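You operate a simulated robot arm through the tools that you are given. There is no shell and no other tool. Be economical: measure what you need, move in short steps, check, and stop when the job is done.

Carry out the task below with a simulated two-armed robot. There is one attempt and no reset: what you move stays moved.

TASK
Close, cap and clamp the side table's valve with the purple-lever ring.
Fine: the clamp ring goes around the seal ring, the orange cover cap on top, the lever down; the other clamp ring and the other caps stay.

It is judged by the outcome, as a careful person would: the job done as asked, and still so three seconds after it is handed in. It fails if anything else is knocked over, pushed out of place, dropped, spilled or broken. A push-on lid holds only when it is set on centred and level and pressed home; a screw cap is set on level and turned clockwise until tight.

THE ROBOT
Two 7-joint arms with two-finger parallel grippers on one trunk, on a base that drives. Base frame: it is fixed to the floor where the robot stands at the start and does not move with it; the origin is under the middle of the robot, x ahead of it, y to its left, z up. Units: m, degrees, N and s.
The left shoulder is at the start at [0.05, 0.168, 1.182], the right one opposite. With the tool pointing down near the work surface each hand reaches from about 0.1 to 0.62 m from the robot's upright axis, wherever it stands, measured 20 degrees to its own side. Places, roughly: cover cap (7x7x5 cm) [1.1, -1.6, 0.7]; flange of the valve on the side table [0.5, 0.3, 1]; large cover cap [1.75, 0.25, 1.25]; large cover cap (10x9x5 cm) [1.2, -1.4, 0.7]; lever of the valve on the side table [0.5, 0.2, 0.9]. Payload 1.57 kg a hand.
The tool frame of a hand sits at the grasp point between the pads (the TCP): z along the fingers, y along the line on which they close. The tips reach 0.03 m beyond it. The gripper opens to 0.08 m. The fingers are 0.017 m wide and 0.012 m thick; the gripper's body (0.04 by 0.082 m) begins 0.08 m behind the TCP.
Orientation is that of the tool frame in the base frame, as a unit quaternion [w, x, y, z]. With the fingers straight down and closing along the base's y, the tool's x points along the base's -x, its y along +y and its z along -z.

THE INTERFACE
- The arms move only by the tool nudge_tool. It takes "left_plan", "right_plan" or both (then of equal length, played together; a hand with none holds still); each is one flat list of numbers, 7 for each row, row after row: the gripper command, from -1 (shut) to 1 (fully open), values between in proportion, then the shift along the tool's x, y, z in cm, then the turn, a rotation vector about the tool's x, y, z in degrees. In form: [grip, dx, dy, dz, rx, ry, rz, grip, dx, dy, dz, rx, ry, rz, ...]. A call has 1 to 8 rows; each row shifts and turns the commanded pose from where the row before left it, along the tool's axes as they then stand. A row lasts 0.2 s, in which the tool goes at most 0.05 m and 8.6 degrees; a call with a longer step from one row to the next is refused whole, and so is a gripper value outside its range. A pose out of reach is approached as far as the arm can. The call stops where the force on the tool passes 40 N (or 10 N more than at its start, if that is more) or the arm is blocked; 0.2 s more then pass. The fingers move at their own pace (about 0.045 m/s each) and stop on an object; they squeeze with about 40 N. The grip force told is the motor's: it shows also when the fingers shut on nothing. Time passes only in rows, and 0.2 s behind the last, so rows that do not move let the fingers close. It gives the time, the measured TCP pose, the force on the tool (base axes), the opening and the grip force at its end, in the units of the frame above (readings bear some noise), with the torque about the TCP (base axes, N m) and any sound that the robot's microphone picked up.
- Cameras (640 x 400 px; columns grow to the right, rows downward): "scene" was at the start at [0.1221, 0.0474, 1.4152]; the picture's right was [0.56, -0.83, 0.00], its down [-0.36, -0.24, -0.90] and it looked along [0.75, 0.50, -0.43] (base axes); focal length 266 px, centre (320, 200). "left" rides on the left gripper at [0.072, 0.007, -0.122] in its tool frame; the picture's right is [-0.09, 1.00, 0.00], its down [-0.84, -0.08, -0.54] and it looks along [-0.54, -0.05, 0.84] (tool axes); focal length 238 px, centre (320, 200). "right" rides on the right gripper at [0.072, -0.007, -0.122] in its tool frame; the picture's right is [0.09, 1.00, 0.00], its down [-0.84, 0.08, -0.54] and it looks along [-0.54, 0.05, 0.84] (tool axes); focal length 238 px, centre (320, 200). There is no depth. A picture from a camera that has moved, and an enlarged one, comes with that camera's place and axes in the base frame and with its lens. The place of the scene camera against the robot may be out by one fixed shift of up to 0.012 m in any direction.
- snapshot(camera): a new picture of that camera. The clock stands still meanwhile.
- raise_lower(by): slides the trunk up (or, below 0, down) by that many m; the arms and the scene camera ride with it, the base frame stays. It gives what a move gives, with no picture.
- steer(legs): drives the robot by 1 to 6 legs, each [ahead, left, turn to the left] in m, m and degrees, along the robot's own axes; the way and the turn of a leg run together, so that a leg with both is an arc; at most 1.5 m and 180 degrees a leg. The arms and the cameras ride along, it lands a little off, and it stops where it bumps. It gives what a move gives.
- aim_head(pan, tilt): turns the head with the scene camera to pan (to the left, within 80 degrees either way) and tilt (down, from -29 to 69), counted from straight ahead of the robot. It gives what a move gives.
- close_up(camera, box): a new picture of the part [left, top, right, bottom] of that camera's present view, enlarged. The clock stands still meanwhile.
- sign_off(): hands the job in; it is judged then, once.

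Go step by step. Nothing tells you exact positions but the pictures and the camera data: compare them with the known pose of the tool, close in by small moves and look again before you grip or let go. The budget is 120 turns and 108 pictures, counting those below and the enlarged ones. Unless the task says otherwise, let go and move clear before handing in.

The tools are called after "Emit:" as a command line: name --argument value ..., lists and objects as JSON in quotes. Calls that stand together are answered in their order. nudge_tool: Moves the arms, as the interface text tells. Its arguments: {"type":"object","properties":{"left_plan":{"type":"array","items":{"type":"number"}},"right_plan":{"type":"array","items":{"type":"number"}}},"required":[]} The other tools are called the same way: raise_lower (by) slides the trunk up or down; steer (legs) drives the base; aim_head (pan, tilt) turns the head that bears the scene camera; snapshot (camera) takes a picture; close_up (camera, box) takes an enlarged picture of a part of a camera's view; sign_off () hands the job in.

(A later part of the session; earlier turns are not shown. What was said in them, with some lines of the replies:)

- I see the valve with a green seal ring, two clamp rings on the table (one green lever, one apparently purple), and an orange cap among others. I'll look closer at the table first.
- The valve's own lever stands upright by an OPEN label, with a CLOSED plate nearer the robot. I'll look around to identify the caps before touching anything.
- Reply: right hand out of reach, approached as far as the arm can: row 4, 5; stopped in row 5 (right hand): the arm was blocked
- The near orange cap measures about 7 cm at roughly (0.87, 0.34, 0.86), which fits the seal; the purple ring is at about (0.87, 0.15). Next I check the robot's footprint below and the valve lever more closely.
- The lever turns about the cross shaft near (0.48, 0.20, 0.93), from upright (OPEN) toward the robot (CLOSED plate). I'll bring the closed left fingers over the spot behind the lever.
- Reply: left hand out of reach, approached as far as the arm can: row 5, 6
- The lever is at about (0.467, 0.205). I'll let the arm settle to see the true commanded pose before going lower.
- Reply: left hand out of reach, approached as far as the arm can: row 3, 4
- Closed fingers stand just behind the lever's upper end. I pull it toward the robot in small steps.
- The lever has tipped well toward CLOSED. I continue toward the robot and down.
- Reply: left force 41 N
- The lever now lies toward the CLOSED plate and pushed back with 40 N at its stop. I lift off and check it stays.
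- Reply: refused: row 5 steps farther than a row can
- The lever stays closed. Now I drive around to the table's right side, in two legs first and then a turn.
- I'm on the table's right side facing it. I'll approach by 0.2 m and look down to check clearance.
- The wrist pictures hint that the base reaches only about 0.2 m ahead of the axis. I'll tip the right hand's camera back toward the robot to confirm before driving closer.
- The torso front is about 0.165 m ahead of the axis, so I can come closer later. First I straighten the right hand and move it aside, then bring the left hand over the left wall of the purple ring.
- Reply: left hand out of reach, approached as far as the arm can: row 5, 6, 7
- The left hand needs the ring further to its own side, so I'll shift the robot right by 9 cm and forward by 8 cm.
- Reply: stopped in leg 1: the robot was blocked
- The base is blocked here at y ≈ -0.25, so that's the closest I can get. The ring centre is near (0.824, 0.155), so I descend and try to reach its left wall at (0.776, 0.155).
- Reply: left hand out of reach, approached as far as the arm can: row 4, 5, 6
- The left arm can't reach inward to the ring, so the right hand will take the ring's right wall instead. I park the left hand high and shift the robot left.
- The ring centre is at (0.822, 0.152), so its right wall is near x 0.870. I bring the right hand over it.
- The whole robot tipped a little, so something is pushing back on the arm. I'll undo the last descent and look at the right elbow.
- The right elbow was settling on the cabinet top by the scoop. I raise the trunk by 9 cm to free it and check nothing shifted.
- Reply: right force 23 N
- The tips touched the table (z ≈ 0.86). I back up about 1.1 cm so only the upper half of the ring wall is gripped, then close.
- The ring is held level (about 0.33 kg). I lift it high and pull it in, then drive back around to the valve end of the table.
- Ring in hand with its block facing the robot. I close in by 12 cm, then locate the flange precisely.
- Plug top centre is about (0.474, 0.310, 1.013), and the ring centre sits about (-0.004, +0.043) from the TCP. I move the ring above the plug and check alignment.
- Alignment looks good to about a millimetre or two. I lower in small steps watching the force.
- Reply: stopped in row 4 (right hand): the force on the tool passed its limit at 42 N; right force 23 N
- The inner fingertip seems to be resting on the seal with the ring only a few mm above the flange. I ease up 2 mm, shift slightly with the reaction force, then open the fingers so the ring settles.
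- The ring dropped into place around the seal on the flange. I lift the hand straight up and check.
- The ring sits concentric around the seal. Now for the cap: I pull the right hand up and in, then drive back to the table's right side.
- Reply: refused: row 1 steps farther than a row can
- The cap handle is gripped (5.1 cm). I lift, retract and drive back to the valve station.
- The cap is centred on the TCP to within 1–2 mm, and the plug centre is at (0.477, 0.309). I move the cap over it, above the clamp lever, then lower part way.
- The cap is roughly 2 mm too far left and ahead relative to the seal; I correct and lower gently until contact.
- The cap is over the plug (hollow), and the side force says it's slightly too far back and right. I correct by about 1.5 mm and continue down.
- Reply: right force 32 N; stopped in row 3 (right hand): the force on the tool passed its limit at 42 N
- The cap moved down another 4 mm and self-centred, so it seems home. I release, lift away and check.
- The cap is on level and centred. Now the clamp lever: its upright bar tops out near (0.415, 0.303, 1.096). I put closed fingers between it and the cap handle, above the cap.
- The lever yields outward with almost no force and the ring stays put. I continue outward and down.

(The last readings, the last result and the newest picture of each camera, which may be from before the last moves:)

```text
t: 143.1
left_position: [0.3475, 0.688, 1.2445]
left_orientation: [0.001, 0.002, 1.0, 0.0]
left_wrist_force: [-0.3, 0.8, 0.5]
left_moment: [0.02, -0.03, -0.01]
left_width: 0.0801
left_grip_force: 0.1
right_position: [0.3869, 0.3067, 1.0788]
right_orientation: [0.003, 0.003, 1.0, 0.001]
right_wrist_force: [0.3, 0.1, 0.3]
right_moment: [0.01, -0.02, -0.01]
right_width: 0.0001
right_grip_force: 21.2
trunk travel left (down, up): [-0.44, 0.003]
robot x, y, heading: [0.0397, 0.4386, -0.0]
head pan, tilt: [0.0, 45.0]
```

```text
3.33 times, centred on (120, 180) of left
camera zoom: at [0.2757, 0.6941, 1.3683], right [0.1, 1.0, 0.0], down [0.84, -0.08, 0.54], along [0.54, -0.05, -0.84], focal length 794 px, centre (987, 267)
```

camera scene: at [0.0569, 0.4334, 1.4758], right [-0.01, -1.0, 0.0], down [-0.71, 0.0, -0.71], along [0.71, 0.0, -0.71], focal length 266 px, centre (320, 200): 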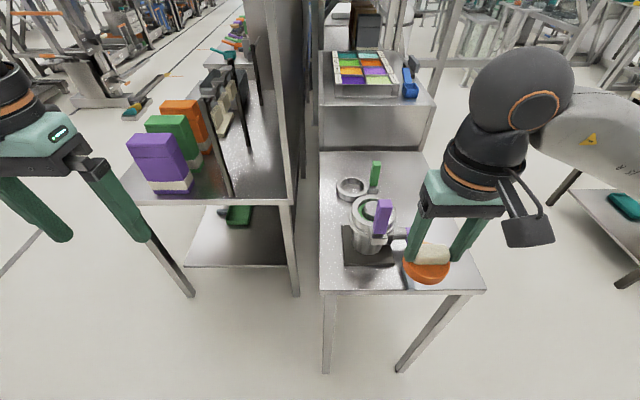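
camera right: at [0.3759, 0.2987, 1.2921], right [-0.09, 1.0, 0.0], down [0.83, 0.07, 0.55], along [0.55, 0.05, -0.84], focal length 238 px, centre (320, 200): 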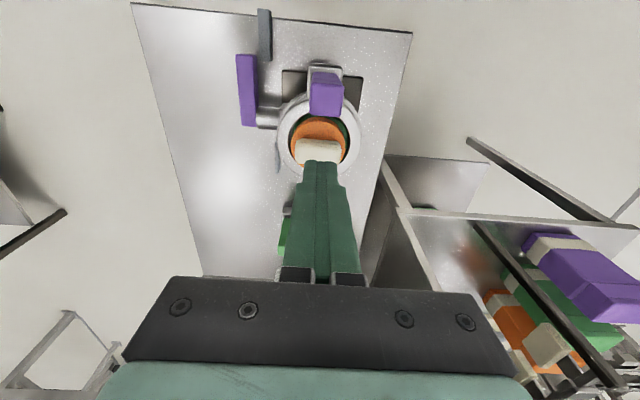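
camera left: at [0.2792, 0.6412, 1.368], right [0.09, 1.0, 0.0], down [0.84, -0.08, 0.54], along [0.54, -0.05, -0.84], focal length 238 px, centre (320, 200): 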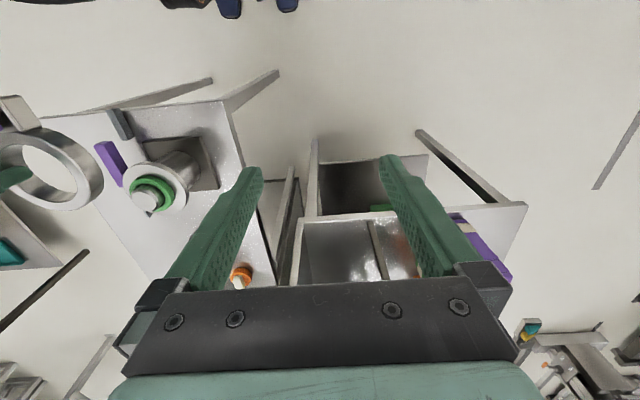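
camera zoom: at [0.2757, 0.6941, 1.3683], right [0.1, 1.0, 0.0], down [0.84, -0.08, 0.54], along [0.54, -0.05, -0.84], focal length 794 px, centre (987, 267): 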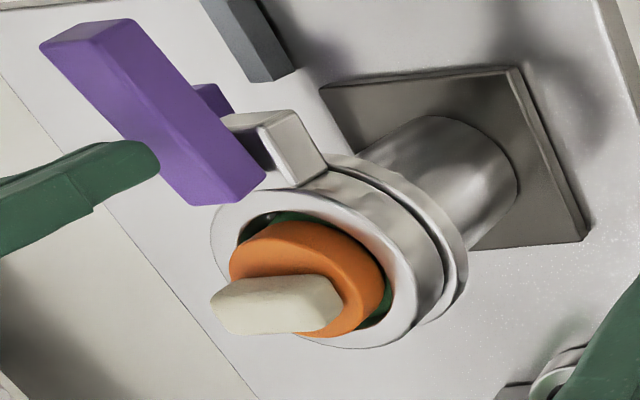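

Emit:
nudge_tool --right_plan '[-1, 0.8, 0, 0.9, 0, 0, 0, -1, 0.5, 0, 1.0, 0, 0, 0, -1, 0, 0, 1.0, 0, 0, 0, -1, 0, 0, 1.0, 0, 0, 0, -1, 0, 0, 1.0, 0, 0, 0, -1, 0, 0, 1.0, 0, 0, 0, -1, 0, 0, 0.8, 0, 0, 0, -1, 0, 0, 0, 0, 0, 0]'

Emit:
close_up --camera "left" --box '[40, 100, 200, 240]'

```text
t: 143.7
left_position: [0.3472, 0.6867, 1.2462]
left_orientation: [0.001, 0.003, 1.0, 0.0]
left_wrist_force: [0.8, -0.7, -0.1]
left_moment: [0.0, -0.01, -0.01]
left_width: 0.08
left_grip_force: 0.1
right_position: [0.3778, 0.3078, 1.069]
right_orientation: [0.014, 0.004, 1.0, 0.003]
right_wrist_force: [-4.1, -1.8, 21.9]
right_moment: [-0.09, 0.32, -0.07]
right_width: 0.0
right_grip_force: 21.3
trunk travel left (down, up): [-0.44, 0.003]
robot x, y, heading: [0.0385, 0.4348, -0.2]
head pan, tilt: [0.0, 45.0]
stopped in row 2 (right hand): the force on the tool passed its limit at 50 N (the readings are from after the stop); the commanded pose is now the measured one
```

```text
2.86 times, centred on (120, 170) of left
camera zoom: at [0.2744, 0.694, 1.3689], right [0.1, 1.0, 0.0], down [0.83, -0.08, 0.54], along [0.54, -0.05, -0.84], focal length 681 px, centre (891, 286)
```

zoom: 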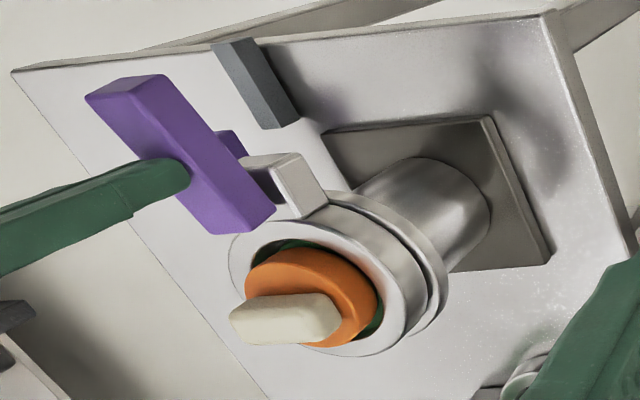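

The lever is close to horizontal but met 50 N near its pivot. I'll move the fingers farther out along the lever for more leverage and press again.

Emit:
nudge_tool --right_plan '[-1, 0, 0, -1.5, 0, 0, 0, -1, 1.2, 0, 0, 0, 0, 0, -1, 1.2, 0, 0, 0, -1, 0, -1, 0, 0, 0.8, 0, 0, 0, -1, 0, 0, 0, 0, 0, 0]'

Emit:
nudge_tool --right_plan '[-1, 0, 0, 0.7, 0, 0, 0, -1, 0, 0, 0.7, 0, 0, 0, -1, 0, 0, 0.7, 0, 0, 0, -1, 0, 0, 0.7, 0, 0, 0, -1, 0, 0, 0.7, 0, 0, 0, -1, 0, 0, 0.7, 0, 0, 0, -1, 0, 0, 0.7, 0, 0, 0, -1, 0, 0, 0, 0, 0, 0]'

Emit:
close_up --camera "left" --box '[40, 100, 200, 240]'

```text
t: 144.9
left_position: [0.3466, 0.6864, 1.2452]
left_orientation: [0.001, 0.002, 1.0, 0.0]
left_wrist_force: [0.1, -0.4, 0.7]
left_moment: [-0.03, 0.06, 0.0]
left_width: 0.0799
left_grip_force: 0.1
right_position: [0.3563, 0.3072, 1.0739]
right_orientation: [0.022, 0.004, 1.0, 0.003]
right_wrist_force: [-0.5, -0.8, 7.7]
right_moment: [-0.04, 0.08, -0.02]
right_width: 0.0
right_grip_force: 21.2
trunk travel left (down, up): [-0.44, 0.003]
robot x, y, heading: [0.0399, 0.44, 0.0]
head pan, tilt: [0.0, 45.0]
```

```text
t: 145.4
left_position: [0.3465, 0.6864, 1.2469]
left_orientation: [0.002, 0.004, 1.0, 0.001]
left_wrist_force: [-1.0, -0.7, -0.1]
left_moment: [0.0, 0.03, 0.04]
left_width: 0.0804
left_grip_force: 0.0
right_position: [0.3561, 0.3076, 1.0717]
right_orientation: [0.027, 0.003, 1.0, 0.006]
right_wrist_force: [-8.8, -3.2, 30.4]
right_moment: [-0.11, 0.48, -0.01]
right_width: 0.0
right_grip_force: 21.3
trunk travel left (down, up): [-0.44, 0.003]
robot x, y, heading: [0.0407, 0.4364, -0.3]
head pan, tilt: [0.0, 45.0]
stopped in row 2 (right hand): the force on the tool passed its limit at 46 N (the readings are from after the stop); the commanded pose is now the measured one
```

```text
2.86 times, centred on (120, 170) of left
camera zoom: at [0.2737, 0.6939, 1.3691], right [0.1, 1.0, 0.0], down [0.83, -0.08, 0.54], along [0.54, -0.05, -0.84], focal length 681 px, centre (891, 286)
```

zoom: 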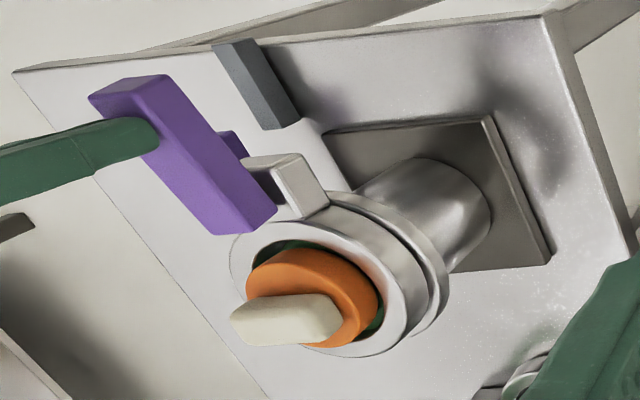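

Two different press points give the same lever position, so it's at its end stop, lying flat outward. I lift clear and check that it stays.

Emit:
nudge_tool --right_plan '[-1, 0, 0, -2, 0, 0, 0, -1, 0, 0, -4, 0, 0, 0, -1, 0, 0, -4, 0, 0, 0, -1, 0, -4, -2, 0, 0, 0, -1, 0, -4, 0, 0, 0, 0, -1, 2, -4, 0, 0, 0, 0, -1, 2, -3, 0, 0, 0, 0, -1, 0, 0, 0, 0, 0, 0]'

Emit:
close_up --camera "scene" --box '[320, 170, 460, 310]'

Emit:
close_up --camera "left" --box '[40, 100, 200, 240]'

```text
t: 147.2
left_position: [0.3483, 0.6869, 1.2457]
left_orientation: [0.002, 0.003, 1.0, 0.001]
left_wrist_force: [-0.4, -0.6, 0.3]
left_moment: [0.01, 0.02, -0.01]
left_width: 0.0802
left_grip_force: 0.0
right_position: [0.3116, 0.1557, 1.1868]
right_orientation: [0.025, 0.004, 1.0, 0.005]
right_wrist_force: [0.8, 0.5, 0.2]
right_moment: [0.01, 0.0, -0.02]
right_width: 0.0002
right_grip_force: 21.5
trunk travel left (down, up): [-0.44, 0.003]
robot x, y, heading: [0.0397, 0.4341, -0.0]
head pan, tilt: [0.0, 45.0]
```

```text
2.86 times, centred on (390, 240) of scene
camera zoom: at [0.1661, 0.4335, 1.4757], right [0.0, -1.0, 0.0], down [-0.71, 0.0, -0.71], along [0.71, 0.0, -0.71], focal length 760 px, centre (120, 86)
```

zoom: 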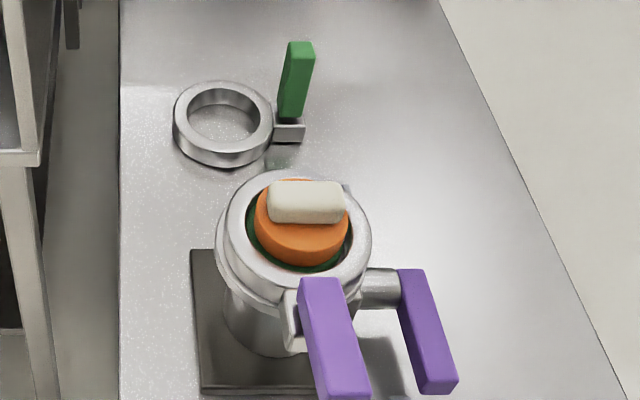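

```text
2.86 times, centred on (120, 170) of left
camera zoom: at [0.2762, 0.6942, 1.3681], right [0.1, 1.0, 0.0], down [0.84, -0.08, 0.54], along [0.54, -0.05, -0.84], focal length 681 px, centre (891, 286)
```

zoom: 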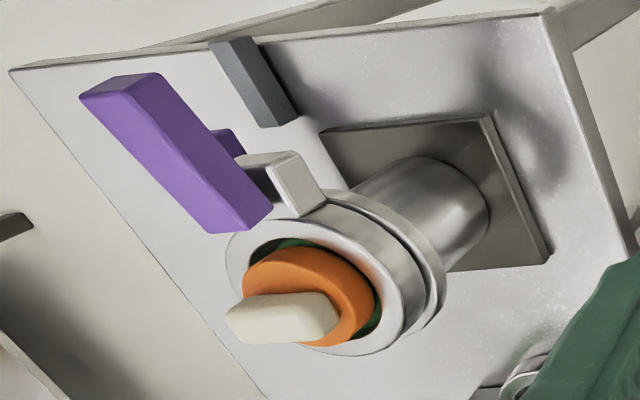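

Valve lever closed, purple-lever ring around the seal, orange cap seated and clamp lever down; the green ring is untouched and both hands are clear, so I hand it in.

Emit:
sign_off

```text
The job is handed in.
```

I closed the side table's valve, capped it and clamped it with the purple-lever ring, and handed the job in.

- **Valve:** the valve lever now points at the CLOSED plate, at its stop.
- **Clamp ring:** it sits around the seal ring with its lever flat at its end stop. I did not tug it to test the hold.
- **Cap:** I used the orange cap from the side table (about 7 cm). It is centred, level and pressed down with about 40 N.
- **Everything else:** I did not touch the green-lever ring or the other caps.
- **Contacts on the way:** the base stopped against something once at the side of the table. The right elbow also pressed on the cabinet top by the scoop. Nothing looked moved in the pictures afterwards.
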